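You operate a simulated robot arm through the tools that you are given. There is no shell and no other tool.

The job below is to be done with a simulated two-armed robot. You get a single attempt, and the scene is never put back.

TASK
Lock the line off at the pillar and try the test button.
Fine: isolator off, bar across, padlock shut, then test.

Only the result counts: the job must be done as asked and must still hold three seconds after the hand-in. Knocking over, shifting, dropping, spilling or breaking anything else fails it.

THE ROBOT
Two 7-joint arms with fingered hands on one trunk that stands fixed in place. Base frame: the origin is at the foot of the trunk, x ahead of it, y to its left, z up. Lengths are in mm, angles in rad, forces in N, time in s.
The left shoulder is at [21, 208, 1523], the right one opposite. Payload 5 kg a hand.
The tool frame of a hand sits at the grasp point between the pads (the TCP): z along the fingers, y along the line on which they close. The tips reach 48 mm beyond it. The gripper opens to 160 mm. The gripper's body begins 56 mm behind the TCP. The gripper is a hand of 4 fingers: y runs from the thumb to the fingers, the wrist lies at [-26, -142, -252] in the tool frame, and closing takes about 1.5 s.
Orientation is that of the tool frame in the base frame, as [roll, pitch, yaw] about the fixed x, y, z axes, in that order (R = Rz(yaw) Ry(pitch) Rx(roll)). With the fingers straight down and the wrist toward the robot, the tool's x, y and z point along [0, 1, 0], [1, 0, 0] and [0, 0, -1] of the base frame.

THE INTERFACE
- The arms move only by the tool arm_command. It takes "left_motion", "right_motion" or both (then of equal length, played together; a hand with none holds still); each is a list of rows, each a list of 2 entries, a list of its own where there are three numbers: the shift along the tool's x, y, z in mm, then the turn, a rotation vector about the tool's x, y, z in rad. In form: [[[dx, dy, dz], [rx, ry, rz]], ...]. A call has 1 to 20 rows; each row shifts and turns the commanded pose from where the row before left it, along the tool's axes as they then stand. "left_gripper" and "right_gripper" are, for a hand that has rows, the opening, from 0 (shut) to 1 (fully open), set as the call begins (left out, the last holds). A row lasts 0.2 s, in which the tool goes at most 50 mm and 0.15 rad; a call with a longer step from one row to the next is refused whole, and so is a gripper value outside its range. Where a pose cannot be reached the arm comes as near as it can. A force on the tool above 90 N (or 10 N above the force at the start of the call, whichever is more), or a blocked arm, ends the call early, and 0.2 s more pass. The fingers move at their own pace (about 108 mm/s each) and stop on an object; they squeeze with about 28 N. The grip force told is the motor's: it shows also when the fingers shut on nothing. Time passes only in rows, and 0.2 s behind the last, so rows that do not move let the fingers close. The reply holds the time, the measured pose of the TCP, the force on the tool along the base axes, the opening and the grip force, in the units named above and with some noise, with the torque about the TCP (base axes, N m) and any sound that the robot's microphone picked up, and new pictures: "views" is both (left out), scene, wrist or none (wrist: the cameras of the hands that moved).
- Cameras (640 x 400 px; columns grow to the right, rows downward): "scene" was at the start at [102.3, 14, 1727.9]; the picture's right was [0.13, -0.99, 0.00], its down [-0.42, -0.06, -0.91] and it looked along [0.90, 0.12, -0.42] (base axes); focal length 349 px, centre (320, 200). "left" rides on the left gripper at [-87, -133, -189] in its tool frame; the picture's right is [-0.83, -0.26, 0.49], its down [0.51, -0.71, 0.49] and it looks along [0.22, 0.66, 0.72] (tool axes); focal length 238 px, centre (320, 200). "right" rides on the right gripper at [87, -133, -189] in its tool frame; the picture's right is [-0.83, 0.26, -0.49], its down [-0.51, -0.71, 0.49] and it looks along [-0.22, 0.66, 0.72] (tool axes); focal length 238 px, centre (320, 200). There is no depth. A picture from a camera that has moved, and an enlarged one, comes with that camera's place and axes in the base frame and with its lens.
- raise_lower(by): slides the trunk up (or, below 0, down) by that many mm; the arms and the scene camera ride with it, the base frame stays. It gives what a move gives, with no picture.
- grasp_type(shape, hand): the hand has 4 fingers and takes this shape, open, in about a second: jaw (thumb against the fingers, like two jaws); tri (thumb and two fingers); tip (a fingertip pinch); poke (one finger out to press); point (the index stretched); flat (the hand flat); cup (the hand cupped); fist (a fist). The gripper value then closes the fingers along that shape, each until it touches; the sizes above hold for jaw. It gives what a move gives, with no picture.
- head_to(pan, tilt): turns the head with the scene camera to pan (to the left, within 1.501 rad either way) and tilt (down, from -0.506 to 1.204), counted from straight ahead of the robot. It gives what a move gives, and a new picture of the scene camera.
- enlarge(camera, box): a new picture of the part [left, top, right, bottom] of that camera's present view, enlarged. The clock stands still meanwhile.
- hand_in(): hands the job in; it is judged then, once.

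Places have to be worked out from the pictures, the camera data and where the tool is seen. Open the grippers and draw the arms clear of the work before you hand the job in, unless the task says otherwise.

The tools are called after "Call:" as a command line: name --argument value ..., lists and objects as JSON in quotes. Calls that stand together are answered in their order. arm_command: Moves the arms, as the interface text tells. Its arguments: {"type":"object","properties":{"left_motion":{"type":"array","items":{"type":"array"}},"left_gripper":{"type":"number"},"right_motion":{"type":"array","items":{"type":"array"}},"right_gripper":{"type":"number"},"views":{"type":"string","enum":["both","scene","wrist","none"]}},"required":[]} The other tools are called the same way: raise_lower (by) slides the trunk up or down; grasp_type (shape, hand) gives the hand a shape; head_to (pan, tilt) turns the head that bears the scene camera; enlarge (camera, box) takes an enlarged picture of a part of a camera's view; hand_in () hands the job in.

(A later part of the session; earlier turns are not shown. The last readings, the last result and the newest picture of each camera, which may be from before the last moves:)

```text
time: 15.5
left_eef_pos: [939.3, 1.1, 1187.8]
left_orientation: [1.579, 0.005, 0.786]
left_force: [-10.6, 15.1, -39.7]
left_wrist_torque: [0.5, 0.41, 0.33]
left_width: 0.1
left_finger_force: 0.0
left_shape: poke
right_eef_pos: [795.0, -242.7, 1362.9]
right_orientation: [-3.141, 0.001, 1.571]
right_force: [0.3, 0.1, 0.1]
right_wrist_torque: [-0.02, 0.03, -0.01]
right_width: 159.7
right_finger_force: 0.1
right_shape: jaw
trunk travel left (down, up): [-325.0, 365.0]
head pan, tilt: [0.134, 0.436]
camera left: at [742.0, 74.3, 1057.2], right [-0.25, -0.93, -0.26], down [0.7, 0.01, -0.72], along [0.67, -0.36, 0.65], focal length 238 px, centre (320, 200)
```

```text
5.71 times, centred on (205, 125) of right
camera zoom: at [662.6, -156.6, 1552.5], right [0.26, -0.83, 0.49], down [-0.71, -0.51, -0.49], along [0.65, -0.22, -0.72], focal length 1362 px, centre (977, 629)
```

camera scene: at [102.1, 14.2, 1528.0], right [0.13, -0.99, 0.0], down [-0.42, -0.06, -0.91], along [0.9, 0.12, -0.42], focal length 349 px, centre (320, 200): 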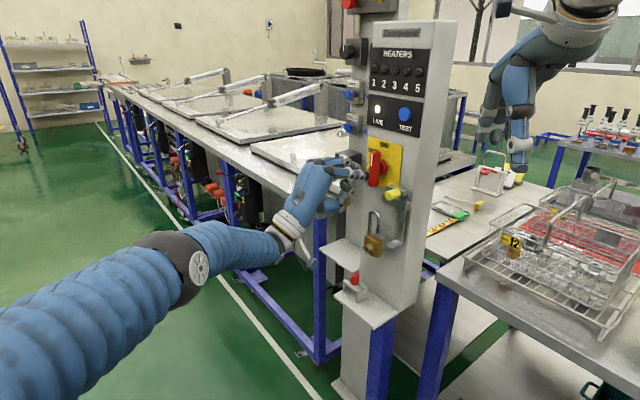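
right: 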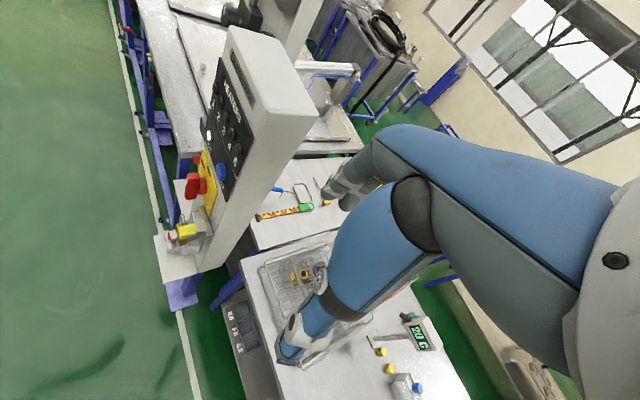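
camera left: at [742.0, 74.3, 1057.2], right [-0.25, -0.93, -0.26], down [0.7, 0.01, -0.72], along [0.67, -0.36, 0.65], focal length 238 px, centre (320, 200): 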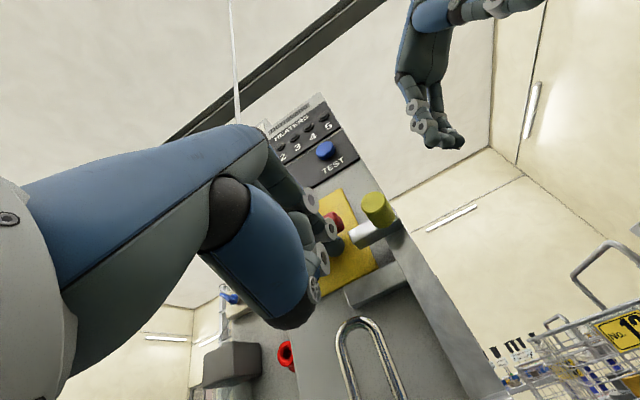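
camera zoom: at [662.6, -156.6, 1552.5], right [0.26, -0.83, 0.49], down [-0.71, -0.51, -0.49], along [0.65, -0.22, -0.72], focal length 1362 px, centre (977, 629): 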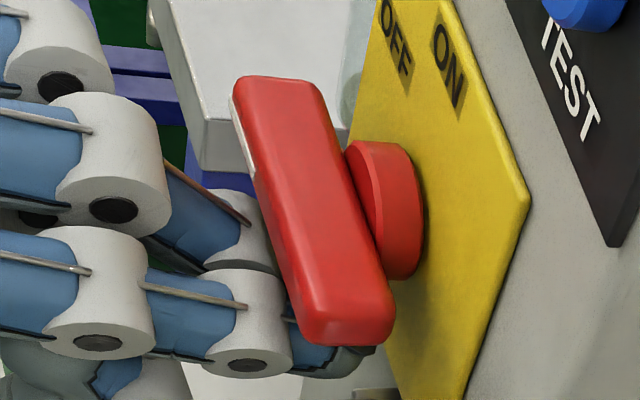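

The lever lies level with its white mark toward OFF, seated against the stop. I release it downward, draw back, and move the hand to the right of the yellow knob.

Call:
arm_command --left_motion '[[[0, -8, 0], [0, 0, 0]], [[0, -4, 0], [0, 0, 0]], [[0, 0, -30], [0, 0, 0]], [[0, 0, -40], [0, 0, 0]], [[0, 0, -40], [0, 0, 0]], [[-40, 0, 0], [0, 0, 0]], [[-40, 0, 0], [0, 0, 0]], [[-40, 0, 0], [0, 0, 0]], [[-6, 0, 0], [0, 0, 0]], [[0, 0, 0], [0, 0, 0]]]' --views "both"

Call:
enlarge --camera "scene" --box '[345, 120, 435, 220]'

Call:
enlarge --camera "right" --box '[140, 60, 260, 220]'

```text
time: 17.7
left_eef_pos: [770.6, -11.7, 1185.3]
left_orientation: [1.571, 0.0, 0.785]
left_force: [-0.4, -0.6, 0.5]
left_wrist_torque: [0.04, 0.0, 0.01]
left_width: 0.0
left_finger_force: 0.0
left_shape: poke
right_eef_pos: [793.1, -245.2, 1363.9]
right_orientation: [-3.141, 0.0, 1.571]
right_force: [0.0, -1.1, -0.3]
right_wrist_torque: [-0.01, -0.02, 0.02]
right_width: 159.4
right_finger_force: 0.1
right_shape: jaw
trunk travel left (down, up): [-325.0, 365.0]
head pan, tilt: [0.134, 0.436]
camera scene: at [101.9, 13.7, 1528.0], right [0.13, -0.99, 0.0], down [-0.42, -0.06, -0.91], along [0.9, 0.12, -0.42], focal length 349 px, centre (320, 200)
camera left: at [575.6, 61.2, 1053.4], right [-0.25, -0.93, -0.26], down [0.7, 0.01, -0.71], along [0.67, -0.36, 0.66], focal length 238 px, centre (320, 200)
```

scene: 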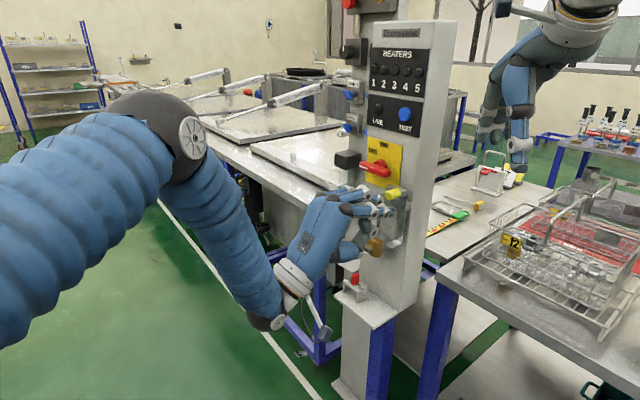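
left: 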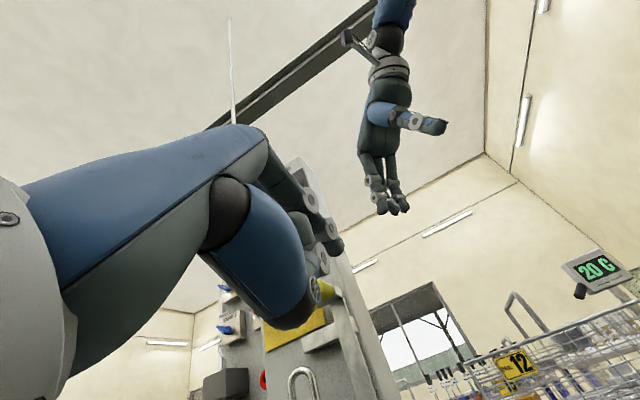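

```text
4.00 times, centred on (390, 170) of scene
camera zoom: at [101.9, 13.7, 1528.0], right [0.13, -0.99, 0.0], down [-0.42, -0.06, -0.91], along [0.9, 0.12, -0.42], focal length 1395 px, centre (40, 320)
```

zoom: 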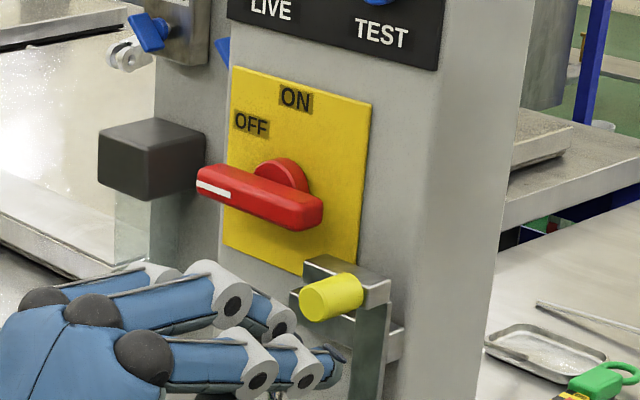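

```text
2.50 times, centred on (200, 140) of right
camera zoom: at [659.6, -158.6, 1553.9], right [0.26, -0.83, 0.49], down [-0.71, -0.51, -0.49], along [0.66, -0.22, -0.72], focal length 596 px, centre (620, 350)
```

zoom: 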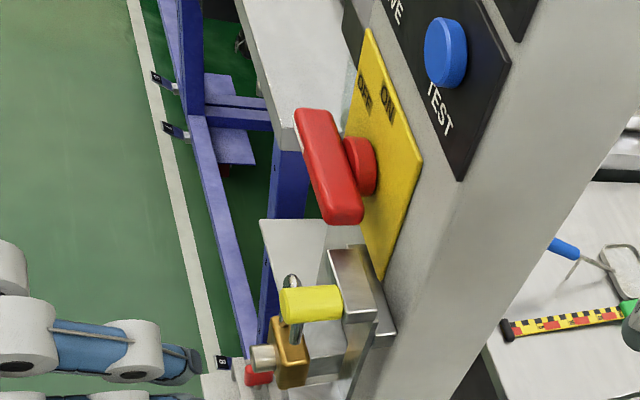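

The lever is at OFF and the LIVE lamp has gone dark. I now bring the fingers in on the right side of the knob, tips about 53 mm off the face.

Call:
arm_command --left_motion '[[[0, -3, 25], [0, 0, 0]], [[0, 0, 25], [0, 0, 0]], [[0, 0, 21], [0, 0, 0]], [[0, 0, 0], [0, 0, 0]]]' --views "both"

Call:
enlarge --camera "scene" --box '[345, 150, 435, 250]'

Call:
enlarge --camera "right" --box '[110, 120, 230, 280]'

Call:
enlarge --camera "left" --box '[270, 180, 430, 340]'

```text
time: 18.7
left_eef_pos: [822.3, -62.5, 1183.7]
left_orientation: [1.57, 0.0, 0.785]
left_force: [-0.5, -0.4, -0.8]
left_wrist_torque: [0.0, -0.01, 0.02]
left_width: 0.0
left_finger_force: 0.1
left_shape: poke
right_eef_pos: [792.4, -244.6, 1363.9]
right_orientation: [3.14, 0.0, 1.571]
right_force: [0.2, 0.4, -0.1]
right_wrist_torque: [-0.05, -0.01, 0.02]
right_width: 160.0
right_finger_force: 0.1
right_shape: jaw
trunk travel left (down, up): [-325.0, 365.0]
head pan, tilt: [0.134, 0.436]
camera scene: at [102.0, 14.1, 1528.0], right [0.13, -0.99, 0.0], down [-0.42, -0.06, -0.91], along [0.9, 0.12, -0.42], focal length 349 px, centre (320, 200)
camera left: at [625.9, 10.2, 1050.9], right [-0.25, -0.93, -0.26], down [0.7, 0.01, -0.71], along [0.67, -0.36, 0.66], focal length 238 px, centre (320, 200)
```

scene: 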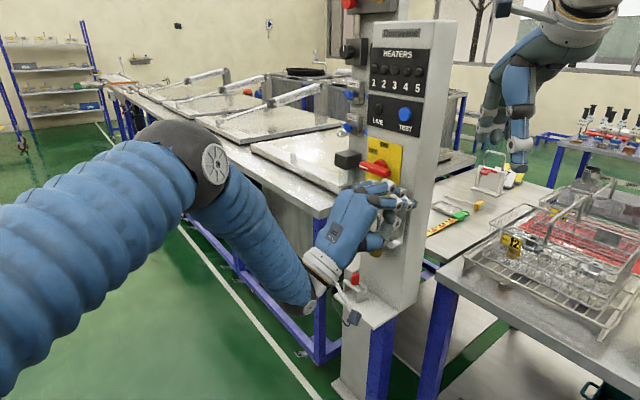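
left: 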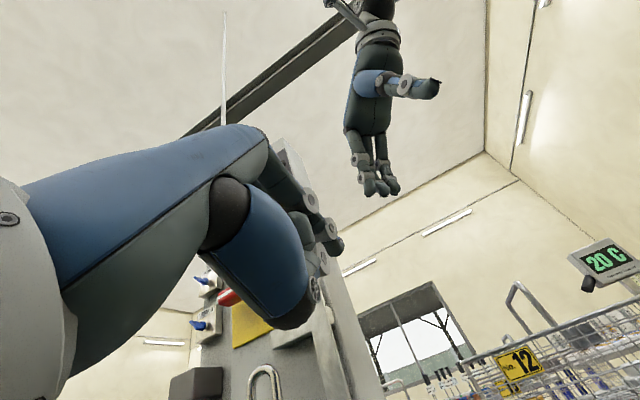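

```text
4.00 times, centred on (390, 200) of scene
camera zoom: at [102.0, 14.1, 1528.0], right [0.13, -0.99, 0.0], down [-0.42, -0.06, -0.91], along [0.9, 0.12, -0.42], focal length 1395 px, centre (40, 200)
```

zoom: 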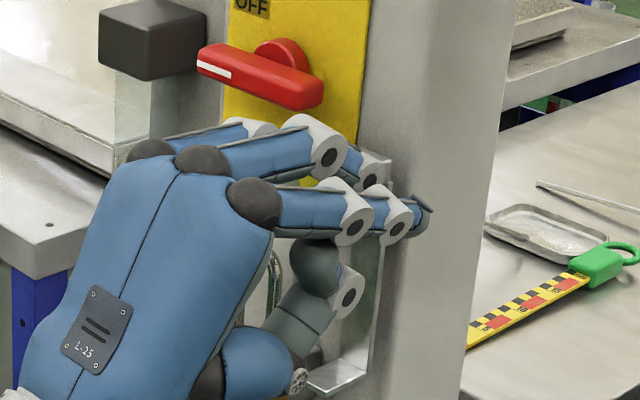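

```text
2.50 times, centred on (170, 200) of right
camera zoom: at [659.6, -158.2, 1554.0], right [0.26, -0.83, 0.49], down [-0.71, -0.51, -0.49], along [0.66, -0.22, -0.72], focal length 596 px, centre (695, 200)
```

zoom: 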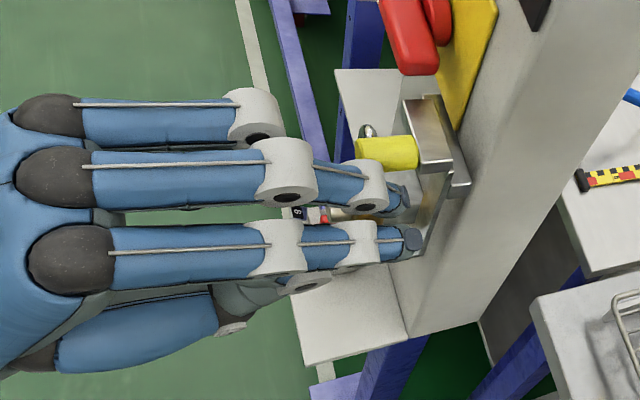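

```text
2.50 times, centred on (350, 260) of left
camera zoom: at [625.9, 10.2, 1050.9], right [-0.25, -0.93, -0.26], down [0.7, 0.01, -0.71], along [0.67, -0.36, 0.66], focal length 596 px, centre (245, 50)
```

zoom: 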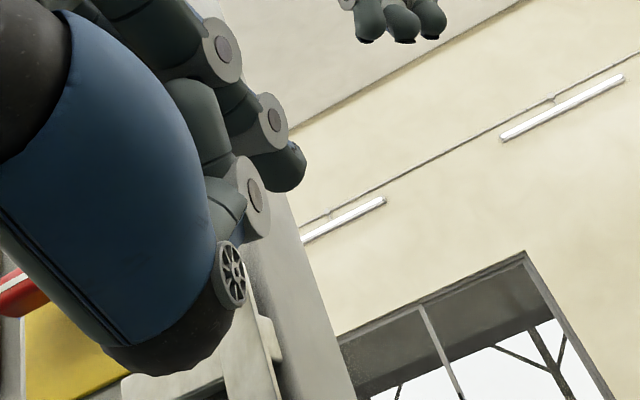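

The middle finger lies just right of the knob. I push left in small steps and then check the bar.

Call:
arm_command --left_motion '[[[5, 0, 0], [0, 0, 0]], [[5, 0, 0], [0, 0, 0]], [[5, 0, 0], [0, 0, 0]], [[5, 0, 0], [0, 0, 0]], [[5, 0, 0], [0, 0, 0]], [[5, 0, 0], [0, 0, 0]], [[5, 0, 0], [0, 0, 0]], [[0, 0, 0], [0, 0, 0]]]' --views "none"

Call:
enlarge --camera "right" --box '[110, 120, 230, 280]'

Call:
enlarge --camera "scene" --box '[345, 150, 435, 250]'

```text
time: 20.5
left_eef_pos: [846.8, -38.8, 1179.7]
left_orientation: [1.571, 0.0, 0.785]
left_force: [-0.7, -0.4, 0.2]
left_wrist_torque: [0.0, -0.01, 0.01]
left_width: 0.0
left_finger_force: 0.0
left_shape: poke
right_eef_pos: [792.7, -245.0, 1363.6]
right_orientation: [-3.141, -0.001, 1.571]
right_force: [-0.1, -0.6, -0.6]
right_wrist_torque: [0.0, -0.01, -0.01]
right_width: 159.9
right_finger_force: 0.1
right_shape: jaw
trunk travel left (down, up): [-325.0, 365.0]
head pan, tilt: [0.134, 0.436]
```

```text
2.50 times, centred on (170, 200) of right
camera zoom: at [659.8, -158.7, 1553.8], right [0.26, -0.83, 0.49], down [-0.71, -0.51, -0.49], along [0.66, -0.22, -0.72], focal length 596 px, centre (695, 200)
```

zoom: 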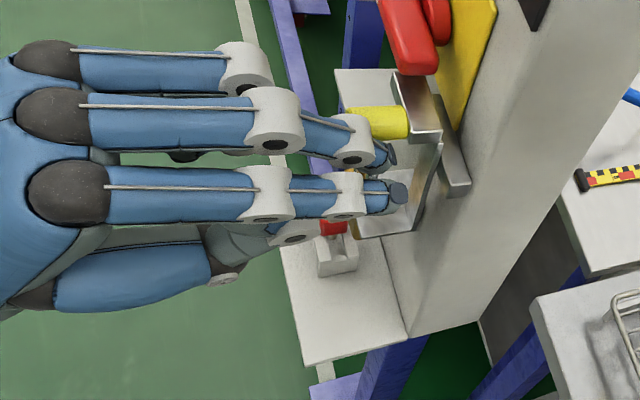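

```text
4.00 times, centred on (390, 200) of scene
camera zoom: at [102.1, 13.7, 1527.9], right [0.13, -0.99, 0.0], down [-0.42, -0.06, -0.91], along [0.9, 0.12, -0.42], focal length 1395 px, centre (40, 200)
```

zoom: 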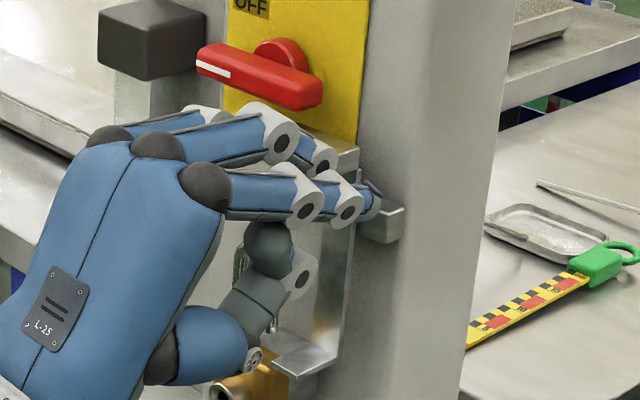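

The bar has moved about 25–30 mm left with almost no force. I continue in smaller steps, watching for the end stop.

Call:
arm_command --left_motion '[[[4, 0, 0], [0, 0, 0]], [[4, 0, 0], [0, 0, 0]], [[4, 0, 0], [0, 0, 0]], [[4, 0, 0], [0, 0, 0]], [[4, 0, 0], [0, 0, 0]], [[0, 0, 0], [0, 0, 0]]]' --views "none"

Call:
enlarge --camera "right" --box '[110, 120, 230, 280]'

Call:
enlarge --camera "scene" --box '[345, 180, 435, 270]'

Call:
enlarge --camera "left" --box '[190, 180, 430, 400]'

```text
time: 21.9
left_eef_pos: [857.8, -24.5, 1179.5]
left_orientation: [1.573, 0.001, 0.787]
left_force: [0.0, -1.3, 0.0]
left_wrist_torque: [0.05, 0.03, -0.04]
left_width: 0.0
left_finger_force: 0.1
left_shape: poke
right_eef_pos: [792.2, -245.8, 1363.8]
right_orientation: [-3.141, -0.001, 1.571]
right_force: [-0.2, -0.2, -0.8]
right_wrist_torque: [0.0, 0.01, 0.02]
right_width: 159.4
right_finger_force: 0.1
right_shape: jaw
trunk travel left (down, up): [-325.0, 365.0]
head pan, tilt: [0.134, 0.436]
```

```text
2.50 times, centred on (170, 200) of right
camera zoom: at [659.9, -158.9, 1553.8], right [0.26, -0.83, 0.49], down [-0.71, -0.51, -0.49], along [0.66, -0.22, -0.72], focal length 596 px, centre (695, 200)
```

zoom: 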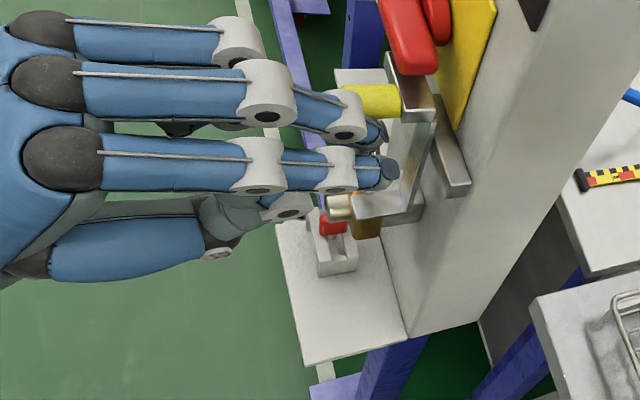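

```text
4.44 times, centred on (390, 225) of scene
camera zoom: at [102.2, 13.5, 1527.9], right [0.13, -0.99, 0.0], down [-0.42, -0.06, -0.91], along [0.9, 0.12, -0.42], focal length 1550 px, centre (9, 89)
```

zoom: 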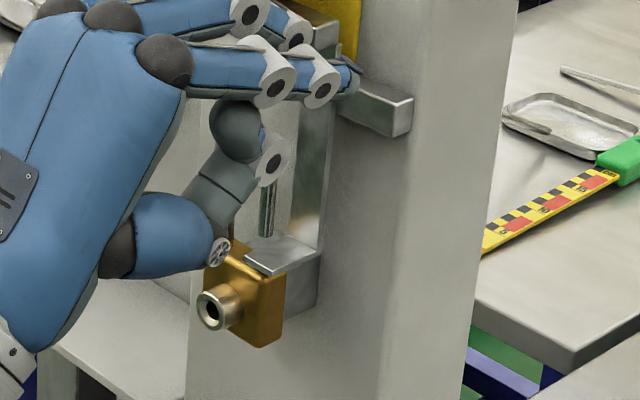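

```text
1.82 times, centred on (310, 290) of left
camera zoom: at [663.8, 47.8, 1047.4], right [-0.25, -0.93, -0.26], down [0.7, 0.01, -0.71], along [0.67, -0.36, 0.65], focal length 433 px, centre (338, 36)
```

zoom: 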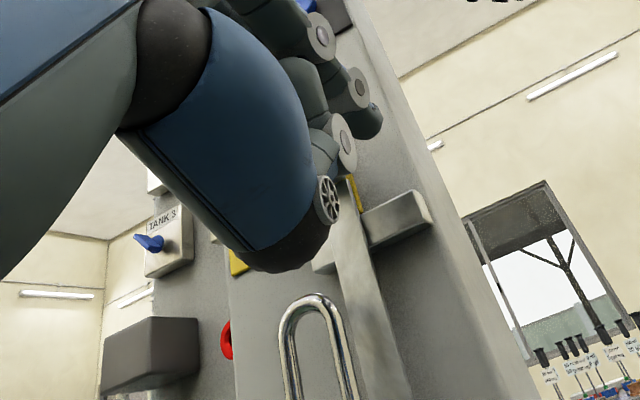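

The foot of the bar is now nearly under the free leg of the shackle, with about 12 mm left by my reckoning. I continue gently toward the stop.

Call:
arm_command --left_motion '[[[3, 0, 0], [0, 0, 0]], [[3, 0, 0], [0, 0, 0]], [[3, 0, 0], [0, 0, 0]], [[3, 0, 0], [0, 0, 0]], [[0, 0, 0], [0, 0, 0]]]' --views "none"

Call:
enlarge --camera "scene" --box '[355, 215, 415, 260]'

Call:
enlarge --camera "right" --box '[110, 120, 230, 280]'

```text
time: 23.1
left_eef_pos: [865.4, -18.0, 1180.6]
left_orientation: [1.572, 0.0, 0.783]
left_force: [-13.0, -8.8, -2.8]
left_wrist_torque: [0.02, 0.07, -0.48]
left_width: 0.0
left_finger_force: 0.1
left_shape: poke
right_eef_pos: [791.5, -247.7, 1364.5]
right_orientation: [3.141, -0.002, 1.571]
right_force: [0.8, -0.1, -1.2]
right_wrist_torque: [-0.04, 0.01, -0.01]
right_width: 159.2
right_finger_force: 0.1
right_shape: jaw
trunk travel left (down, up): [-325.0, 365.0]
head pan, tilt: [0.134, 0.436]
```

```text
8.89 times, centred on (385, 238) of scene
camera zoom: at [101.0, 12.6, 1528.0], right [0.13, -0.99, 0.0], down [-0.42, -0.06, -0.91], along [0.9, 0.12, -0.42], focal length 3101 px, centre (-258, -133)
```

zoom: 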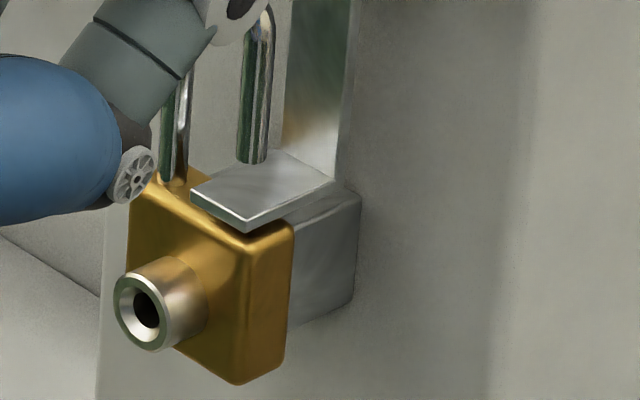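

```text
2.50 times, centred on (170, 200) of right
camera zoom: at [658.5, -160.1, 1554.2], right [0.26, -0.83, 0.49], down [-0.71, -0.51, -0.49], along [0.66, -0.22, -0.72], focal length 596 px, centre (695, 200)
```

zoom: 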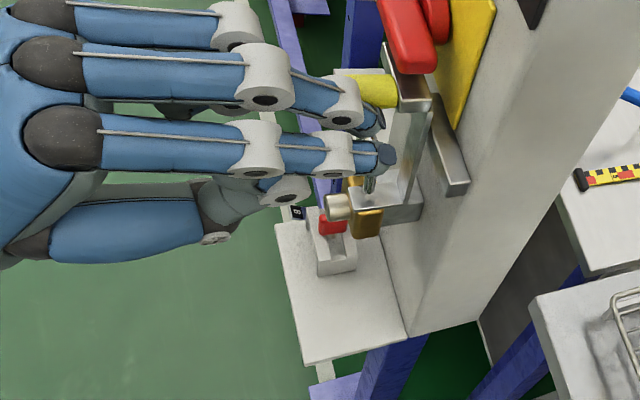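

The bar met its end stop (about 16 N) with its foot sitting under the free shackle leg. I ease off the knob and draw the hand back to look at the shackle.

Call:
arm_command --left_motion '[[[-6, 0, 0], [0, 0, 0]], [[-6, 0, 0], [0, 0, 0]], [[0, 0, -40], [0, 0, 0]], [[0, 0, -45], [0, 0, 0]], [[0, 0, -45], [0, 0, 0]], [[0, 0, -45], [0, 0, 0]], [[0, 0, 0], [0, 0, 0]]]' --views "both"

Call:
enlarge --camera "scene" --box '[355, 170, 425, 260]'

Call:
enlarge --camera "right" --box '[130, 120, 230, 250]'

Call:
enlarge --camera "left" --box '[270, 200, 430, 400]'

```text
time: 24.7
left_eef_pos: [739.0, 99.4, 1179.9]
left_orientation: [1.572, 0.0, 0.786]
left_force: [0.2, -0.4, 0.0]
left_wrist_torque: [-0.01, 0.0, -0.03]
left_width: 0.2
left_finger_force: 0.1
left_shape: poke
right_eef_pos: [793.0, -246.1, 1363.2]
right_orientation: [-3.139, -0.003, 1.572]
right_force: [-0.2, -0.8, 0.3]
right_wrist_torque: [0.09, 0.03, 0.07]
right_width: 159.3
right_finger_force: 0.1
right_shape: jaw
trunk travel left (down, up): [-325.0, 365.0]
head pan, tilt: [0.134, 0.436]
camera scene: at [103.1, 12.8, 1527.8], right [0.13, -0.99, 0.0], down [-0.42, -0.06, -0.91], along [0.9, 0.12, -0.42], focal length 349 px, centre (320, 200)
camera left: at [543.8, 171.9, 1047.4], right [-0.25, -0.93, -0.26], down [0.7, 0.01, -0.71], along [0.67, -0.36, 0.65], focal length 238 px, centre (320, 200)
```

scene: 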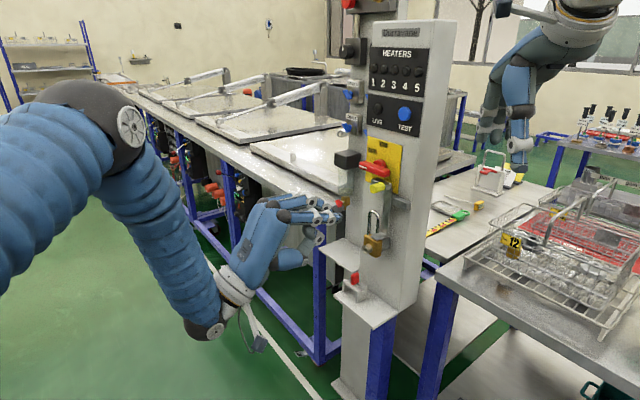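
left: 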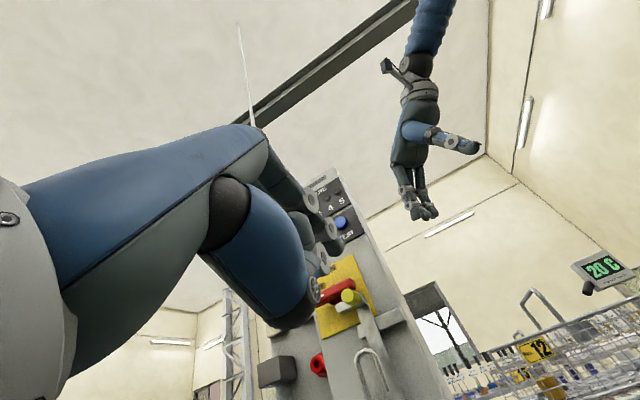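

```text
4.44 times, centred on (390, 215) of scene
camera zoom: at [103.1, 12.8, 1527.8], right [0.13, -0.99, 0.0], down [-0.42, -0.06, -0.91], along [0.9, 0.12, -0.42], focal length 1550 px, centre (9, 133)
```

zoom: 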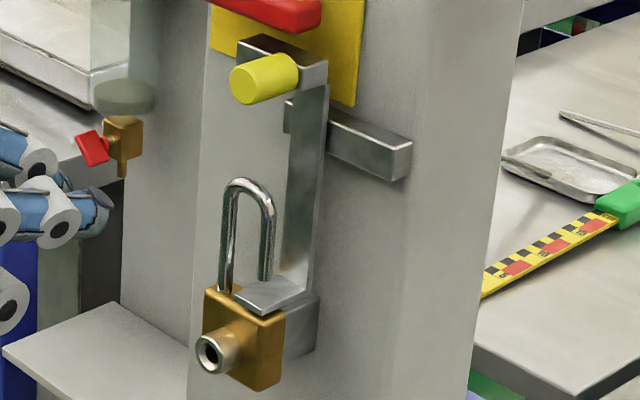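

```text
3.08 times, centred on (180, 185) of right
camera zoom: at [660.8, -159.9, 1553.2], right [0.26, -0.83, 0.49], down [-0.71, -0.51, -0.49], along [0.65, -0.22, -0.72], focal length 733 px, centre (751, 246)
```

zoom: 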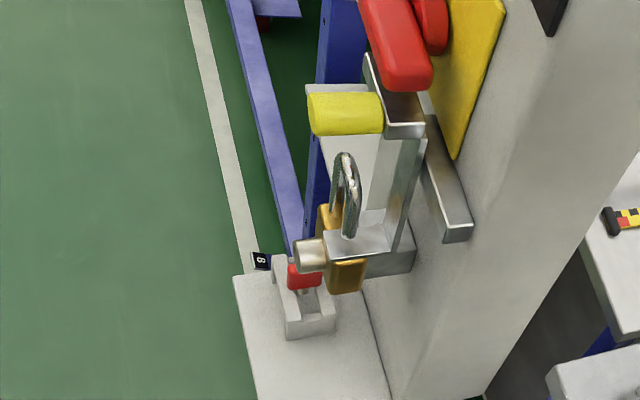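

```text
2.00 times, centred on (350, 300) of left
camera zoom: at [543.8, 171.9, 1047.4], right [-0.25, -0.93, -0.26], down [0.7, 0.01, -0.71], along [0.67, -0.36, 0.65], focal length 477 px, centre (260, 0)
```

zoom: 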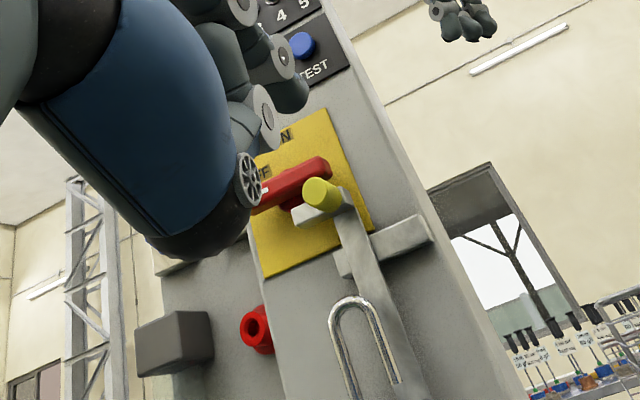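

The bar is across and the shackle still stands open, its top near [938, -19, 1115]. I bring the fingers to about 45 mm short of it, level between the shackle top and the knob, to check the heights before going over it.

Call:
arm_command --left_motion '[[[16.4, -11.7, 36.8], [0, 0, 0]], [[16.4, -11.7, 36.8], [0, 0, 0]], [[16.4, -11.7, 36.8], [0, 0, 0]], [[16.2, -11.8, 36.6], [0, 0, 0]], [[0, 0, 0], [0, 0, 0]]]' --views "both"

Call:
enlarge --camera "scene" --box '[345, 170, 415, 260]'

Call:
enlarge --camera "right" --box '[110, 120, 230, 250]'

Call:
enlarge --camera "left" --box '[270, 180, 430, 340]'

```text
time: 25.9
left_eef_pos: [886.8, 41.8, 1133.1]
left_orientation: [1.571, -0.001, 0.784]
left_force: [-0.5, -0.2, 0.6]
left_wrist_torque: [0.03, 0.07, 0.01]
left_width: 0.0
left_finger_force: 0.1
left_shape: poke
right_eef_pos: [790.2, -244.9, 1365.3]
right_orientation: [3.14, 0.001, 1.571]
right_force: [-0.6, -0.1, -0.6]
right_wrist_torque: [-0.03, -0.08, -0.02]
right_width: 159.3
right_finger_force: 0.0
right_shape: jaw
trunk travel left (down, up): [-325.0, 365.0]
head pan, tilt: [0.134, 0.436]
camera scene: at [101.0, 14.4, 1528.1], right [0.13, -0.99, 0.0], down [-0.42, -0.06, -0.91], along [0.9, 0.12, -0.42], focal length 349 px, centre (320, 200)
camera left: at [691.3, 114.5, 1000.5], right [-0.25, -0.93, -0.26], down [0.7, 0.01, -0.71], along [0.67, -0.36, 0.66], focal length 238 px, centre (320, 200)
```

scene: 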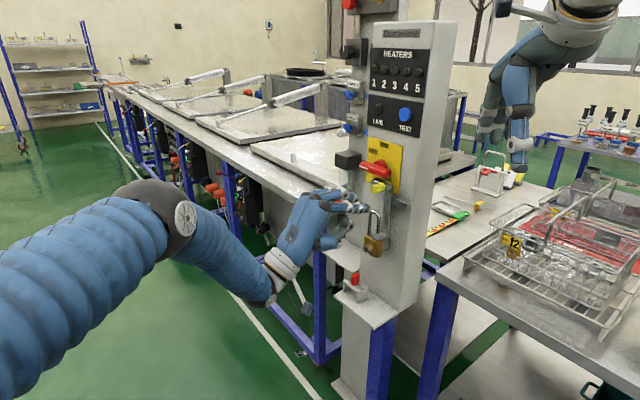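
left: 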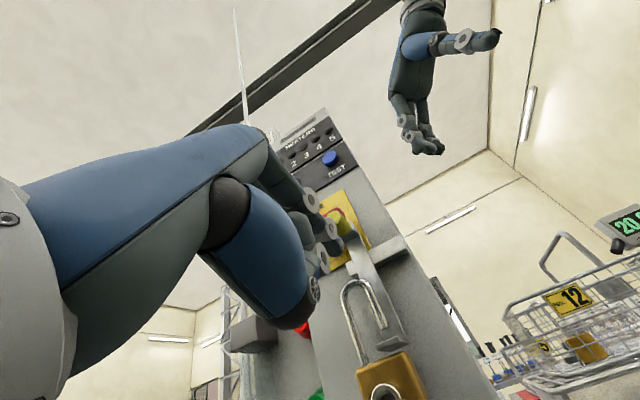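

```text
4.44 times, centred on (380, 215) of scene
camera zoom: at [101.0, 14.4, 1528.1], right [0.13, -0.99, 0.0], down [-0.42, -0.06, -0.91], along [0.9, 0.12, -0.42], focal length 1550 px, centre (53, 133)
```

zoom: 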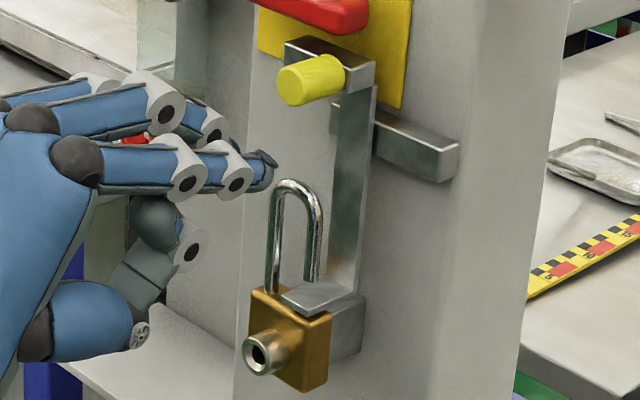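

```text
3.08 times, centred on (170, 185) of right
camera zoom: at [658.6, -157.9, 1554.7], right [0.26, -0.83, 0.49], down [-0.71, -0.51, -0.49], along [0.66, -0.22, -0.72], focal length 733 px, centre (782, 246)
```

zoom: 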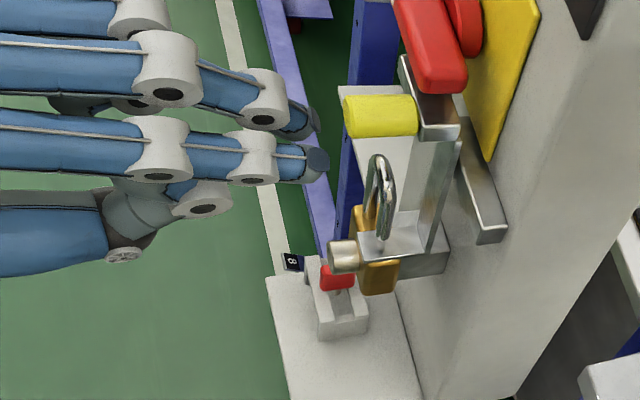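

```text
2.50 times, centred on (350, 260) of left
camera zoom: at [691.3, 114.5, 1000.5], right [-0.25, -0.93, -0.26], down [0.7, 0.01, -0.71], along [0.67, -0.36, 0.66], focal length 596 px, centre (245, 50)
```

zoom: 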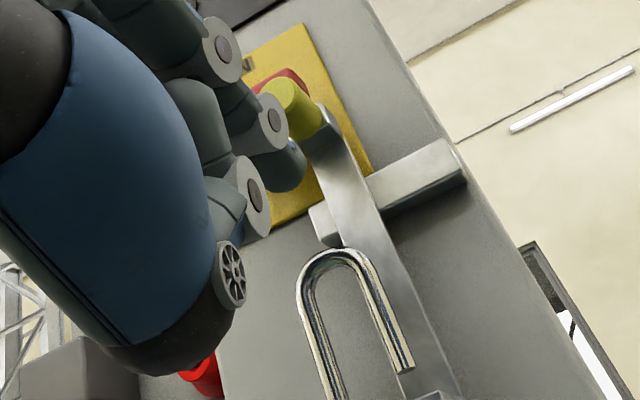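

Heights look right: the index passes just over the shackle, while the middle knuckle comes near the knob, so I shift 7 mm left for clearance. Then I slide in over the shackle slowly.

Call:
arm_command --left_motion '[[[7, 0, 0], [0, 0, 0]], [[0, 0, 15], [0, 0, 0]], [[0, 0, 15], [0, 0, 0]], [[0, 0, 8], [0, 0, 0]], [[0, 0, 7], [0, 0, 0]], [[0, 0, 0], [0, 0, 0]]]' --views "none"

Call:
enlarge --camera "scene" --box '[345, 170, 415, 260]'

Call:
enlarge --camera "right" --box '[110, 120, 230, 250]'

Call:
enlarge --camera "left" --box '[270, 180, 430, 340]'

```text
time: 27.3
left_eef_pos: [922.7, 14.9, 1132.1]
left_orientation: [1.572, 0.002, 0.785]
left_force: [-0.1, 0.8, -0.4]
left_wrist_torque: [0.03, -0.02, 0.01]
left_width: 0.0
left_finger_force: 0.0
left_shape: poke
right_eef_pos: [793.1, -244.7, 1363.3]
right_orientation: [3.141, -0.002, 1.571]
right_force: [-0.5, 0.5, 0.0]
right_wrist_torque: [-0.01, -0.02, 0.01]
right_width: 159.5
right_finger_force: 0.0
right_shape: jaw
trunk travel left (down, up): [-325.0, 365.0]
head pan, tilt: [0.134, 0.436]
```

```text
4.44 times, centred on (380, 215) of scene
camera zoom: at [102.2, 14.1, 1527.9], right [0.13, -0.99, 0.0], down [-0.42, -0.06, -0.91], along [0.9, 0.12, -0.42], focal length 1550 px, centre (53, 133)
```

zoom: 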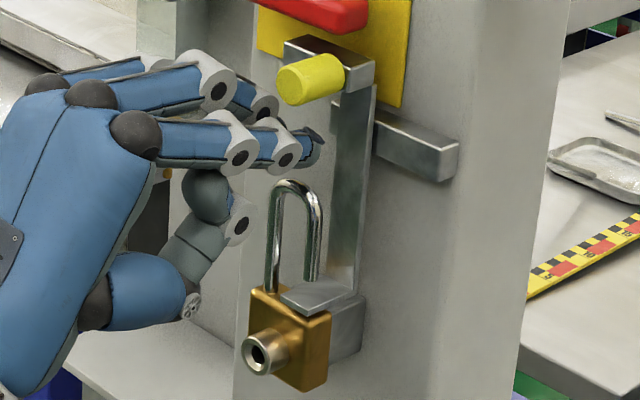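

```text
3.08 times, centred on (170, 185) of right
camera zoom: at [659.8, -158.2, 1553.9], right [0.26, -0.83, 0.49], down [-0.71, -0.51, -0.49], along [0.66, -0.22, -0.72], focal length 733 px, centre (782, 246)
```

zoom: 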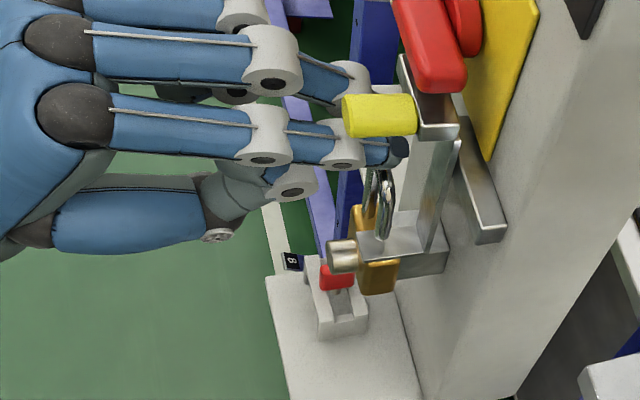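

```text
2.50 times, centred on (350, 260) of left
camera zoom: at [727.5, 87.2, 999.8], right [-0.25, -0.93, -0.26], down [0.7, 0.01, -0.71], along [0.67, -0.36, 0.66], focal length 596 px, centre (245, 50)
```

zoom: 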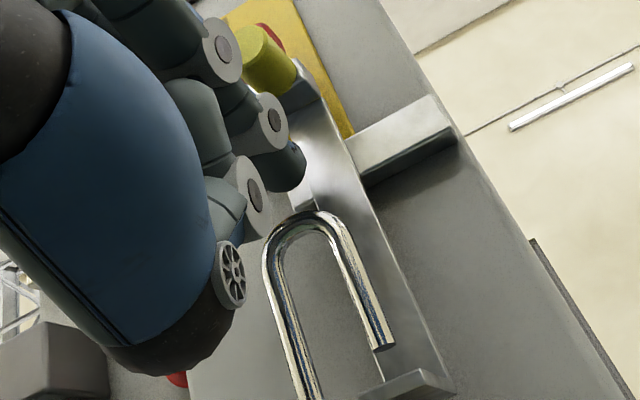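

The fingers are above the shackle without contact. Now I press straight down in small steps.

Call:
arm_command --left_motion '[[[0, -4, 0], [0, 0, 0]], [[0, -4, 0], [0, 0, 0]], [[0, -4, 0], [0, 0, 0]], [[0, -4, 0], [0, 0, 0]], [[0, -4, 0], [0, 0, 0]], [[0, 0, 0], [0, 0, 0]]]' --views "none"

Call:
enlarge --camera "scene" --box '[345, 170, 415, 260]'

Call:
enlarge --camera "left" --box '[270, 180, 430, 340]'

```text
time: 28.7
left_eef_pos: [923.1, 15.4, 1112.2]
left_orientation: [1.572, 0.0, 0.787]
left_force: [0.6, 0.9, 1.6]
left_wrist_torque: [-0.08, -0.03, 0.0]
left_width: 0.0
left_finger_force: 0.1
left_shape: poke
right_eef_pos: [791.8, -245.4, 1364.1]
right_orientation: [3.141, -0.001, 1.571]
right_force: [-0.1, -0.2, -0.4]
right_wrist_torque: [-0.01, -0.03, -0.02]
right_width: 159.7
right_finger_force: 0.1
right_shape: jaw
trunk travel left (down, up): [-325.0, 365.0]
head pan, tilt: [0.134, 0.436]
```

```text
4.44 times, centred on (380, 215) of scene
camera zoom: at [102.2, 13.8, 1528.0], right [0.13, -0.99, 0.0], down [-0.42, -0.06, -0.91], along [0.9, 0.12, -0.42], focal length 1550 px, centre (53, 133)
```

zoom: 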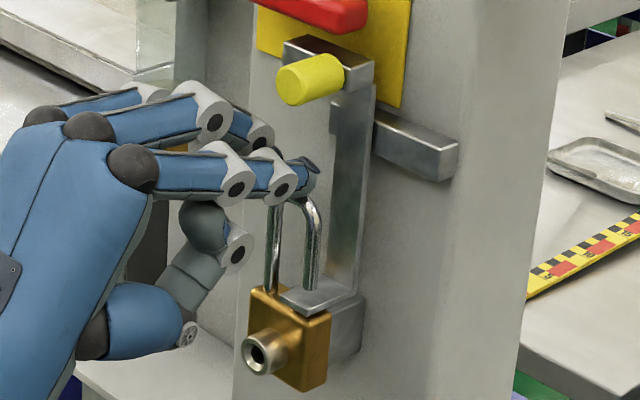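

```text
2.50 times, centred on (350, 260) of left
camera zoom: at [727.8, 88.1, 980.1], right [-0.25, -0.93, -0.26], down [0.7, 0.01, -0.71], along [0.67, -0.36, 0.66], focal length 596 px, centre (245, 50)
```

zoom: 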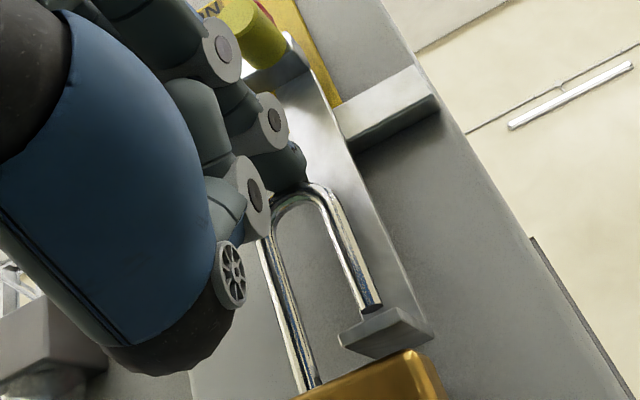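

The shackle is going down with the fingers and its free leg is at the bar's foot. I keep pressing until it latches.

Call:
arm_command --left_motion '[[[0, -3, 0], [0, 0, 0]], [[0, -3, 0], [0, 0, 0]], [[0, -3, 0], [0, 0, 0]], [[0, -3, 0], [0, 0, 0]], [[0, -3, 0], [0, 0, 0]], [[0, 0, 0], [0, 0, 0]]]' --views "none"

Call:
enlarge --camera "scene" --box '[345, 170, 415, 260]'

Call:
enlarge --camera "left" --box '[270, 180, 430, 340]'

```text
time: 30.1
left_eef_pos: [923.1, 15.9, 1098.9]
left_orientation: [1.566, -0.001, 0.787]
left_force: [2.0, 3.1, 13.8]
left_wrist_torque: [-0.48, -0.21, 0.14]
left_width: 0.2
left_finger_force: 0.1
left_shape: poke
right_eef_pos: [792.4, -244.5, 1363.9]
right_orientation: [-3.14, -0.001, 1.57]
right_force: [-0.8, 0.0, 0.1]
right_wrist_torque: [0.02, 0.05, -0.02]
right_width: 159.5
right_finger_force: 0.0
right_shape: jaw
trunk travel left (down, up): [-325.0, 365.0]
head pan, tilt: [0.134, 0.436]
```

```text
4.44 times, centred on (380, 215) of scene
camera zoom: at [101.3, 14.2, 1528.1], right [0.13, -0.99, 0.0], down [-0.42, -0.06, -0.91], along [0.9, 0.12, -0.42], focal length 1550 px, centre (53, 133)
```

zoom: 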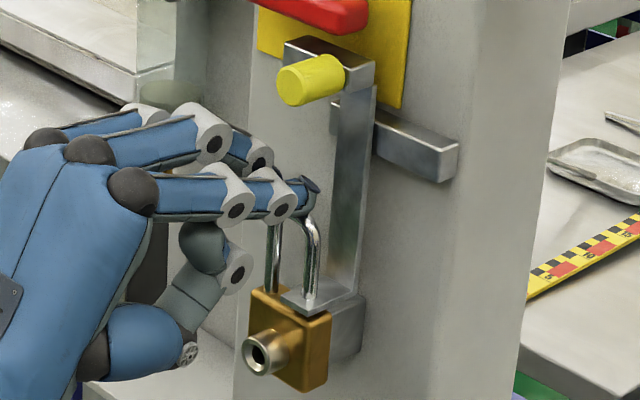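

```text
2.50 times, centred on (350, 260) of left
camera zoom: at [727.6, 87.7, 966.4], right [-0.24, -0.93, -0.26], down [0.71, 0.01, -0.71], along [0.66, -0.35, 0.66], focal length 596 px, centre (245, 50)
```

zoom: 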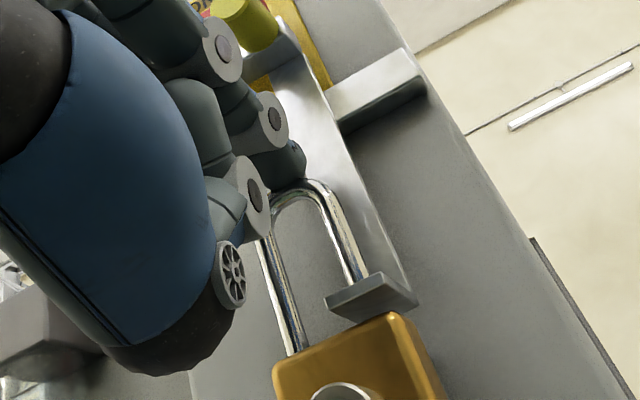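

Force is rising (14 N) as the shackle approaches the latch. I press further.

Call:
arm_command --left_motion '[[[0, -3, 0], [0, 0, 0]], [[0, -3, 0], [0, 0, 0]], [[0, -3, 0], [0, 0, 0]], [[0, -3, 0], [0, 0, 0]], [[0, 0, 0], [0, 0, 0]]]' --views "none"

Call:
enlarge --camera "scene" --box '[345, 170, 415, 260]'

Call:
enlarge --camera "left" --box '[270, 180, 430, 340]'

```text
time: 31.3
left_eef_pos: [921.9, 18.5, 1092.0]
left_orientation: [1.564, -0.002, 0.789]
left_force: [1.6, 18.0, 32.9]
left_wrist_torque: [-1.37, -0.52, 0.3]
left_width: 0.1
left_finger_force: 0.0
left_shape: poke
right_eef_pos: [789.6, -244.1, 1366.3]
right_orientation: [3.14, 0.002, 1.57]
right_force: [0.5, 0.2, -0.3]
right_wrist_torque: [0.03, -0.02, 0.01]
right_width: 159.4
right_finger_force: 0.0
right_shape: jaw
trunk travel left (down, up): [-325.0, 365.0]
head pan, tilt: [0.134, 0.436]
```

```text
4.44 times, centred on (380, 215) of scene
camera zoom: at [99.1, 16.0, 1528.3], right [0.14, -0.99, 0.0], down [-0.42, -0.06, -0.91], along [0.9, 0.12, -0.42], focal length 1550 px, centre (53, 133)
```

zoom: 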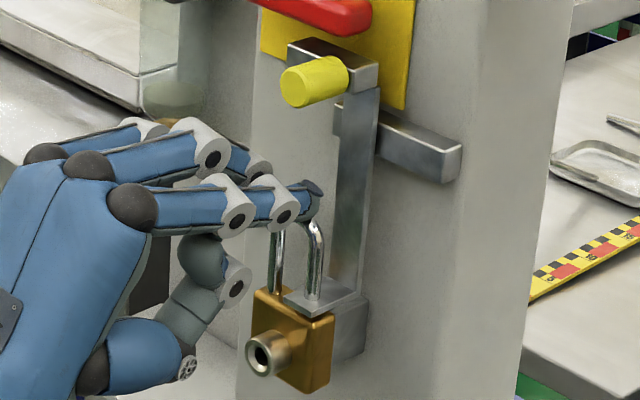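

```text
2.50 times, centred on (350, 260) of left
camera zoom: at [727.4, 89.7, 957.2], right [-0.24, -0.94, -0.26], down [0.71, 0.01, -0.7], along [0.66, -0.35, 0.66], focal length 596 px, centre (245, 50)
```

zoom: 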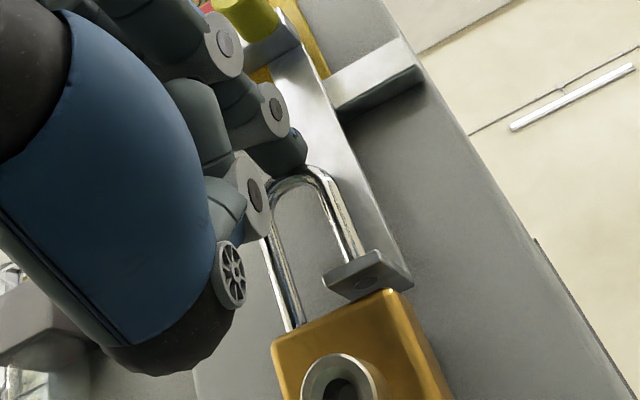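

The free leg shows through the hole in the bar's foot and the force is 33 N; it likely needs more push to latch. I press a bit further.

Call:
arm_command --left_motion '[[[0, -3, 0], [0, 0, 0]], [[0, -3, 0], [0, 0, 0]], [[0, -3, 0], [0, 0, 0]], [[0, -3, 0], [0, 0, 0]], [[0, 0, 0], [0, 0, 0]]]' --views "none"

Call:
enlarge --camera "scene" --box '[345, 170, 415, 260]'

Call:
enlarge --camera "left" --box '[270, 180, 430, 340]'

Call:
enlarge --camera "right" --box '[130, 140, 210, 240]'

```text
time: 32.5
left_eef_pos: [921.2, 18.9, 1081.8]
left_orientation: [1.557, -0.002, 0.789]
left_force: [-1.9, 26.4, 40.4]
left_wrist_torque: [-2.03, -0.62, 0.32]
left_width: 0.0
left_finger_force: 0.1
left_shape: poke
right_eef_pos: [788.2, -242.7, 1367.3]
right_orientation: [3.141, 0.002, 1.573]
right_force: [0.6, 1.3, 0.2]
right_wrist_torque: [-0.08, -0.04, 0.02]
right_width: 159.6
right_finger_force: 0.1
right_shape: jaw
trunk travel left (down, up): [-325.0, 365.0]
head pan, tilt: [0.134, 0.436]
```

```text
4.44 times, centred on (380, 215) of scene
camera zoom: at [98.3, 16.6, 1528.3], right [0.13, -0.99, 0.0], down [-0.42, -0.06, -0.91], along [0.9, 0.12, -0.42], focal length 1550 px, centre (53, 133)
```

zoom: 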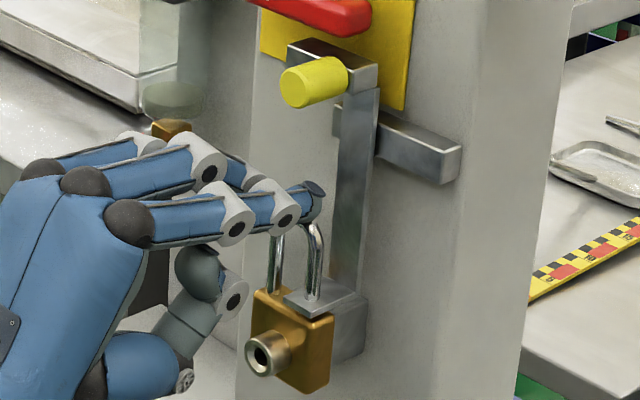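

```text
2.50 times, centred on (350, 260) of left
camera zoom: at [727.5, 90.1, 947.3], right [-0.24, -0.94, -0.25], down [0.71, 0.01, -0.7], along [0.66, -0.35, 0.67], focal length 596 px, centre (245, 50)
```

zoom: 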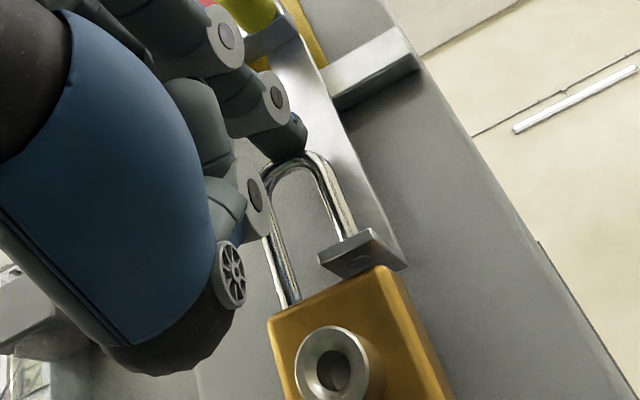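

```text
4.00 times, centred on (170, 190) of right
camera zoom: at [655.9, -155.4, 1556.2], right [0.26, -0.83, 0.49], down [-0.71, -0.51, -0.49], along [0.66, -0.22, -0.72], focal length 953 px, centre (920, 240)
```

zoom: 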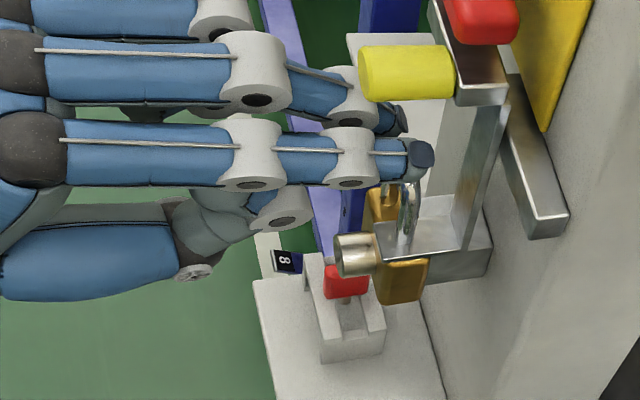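

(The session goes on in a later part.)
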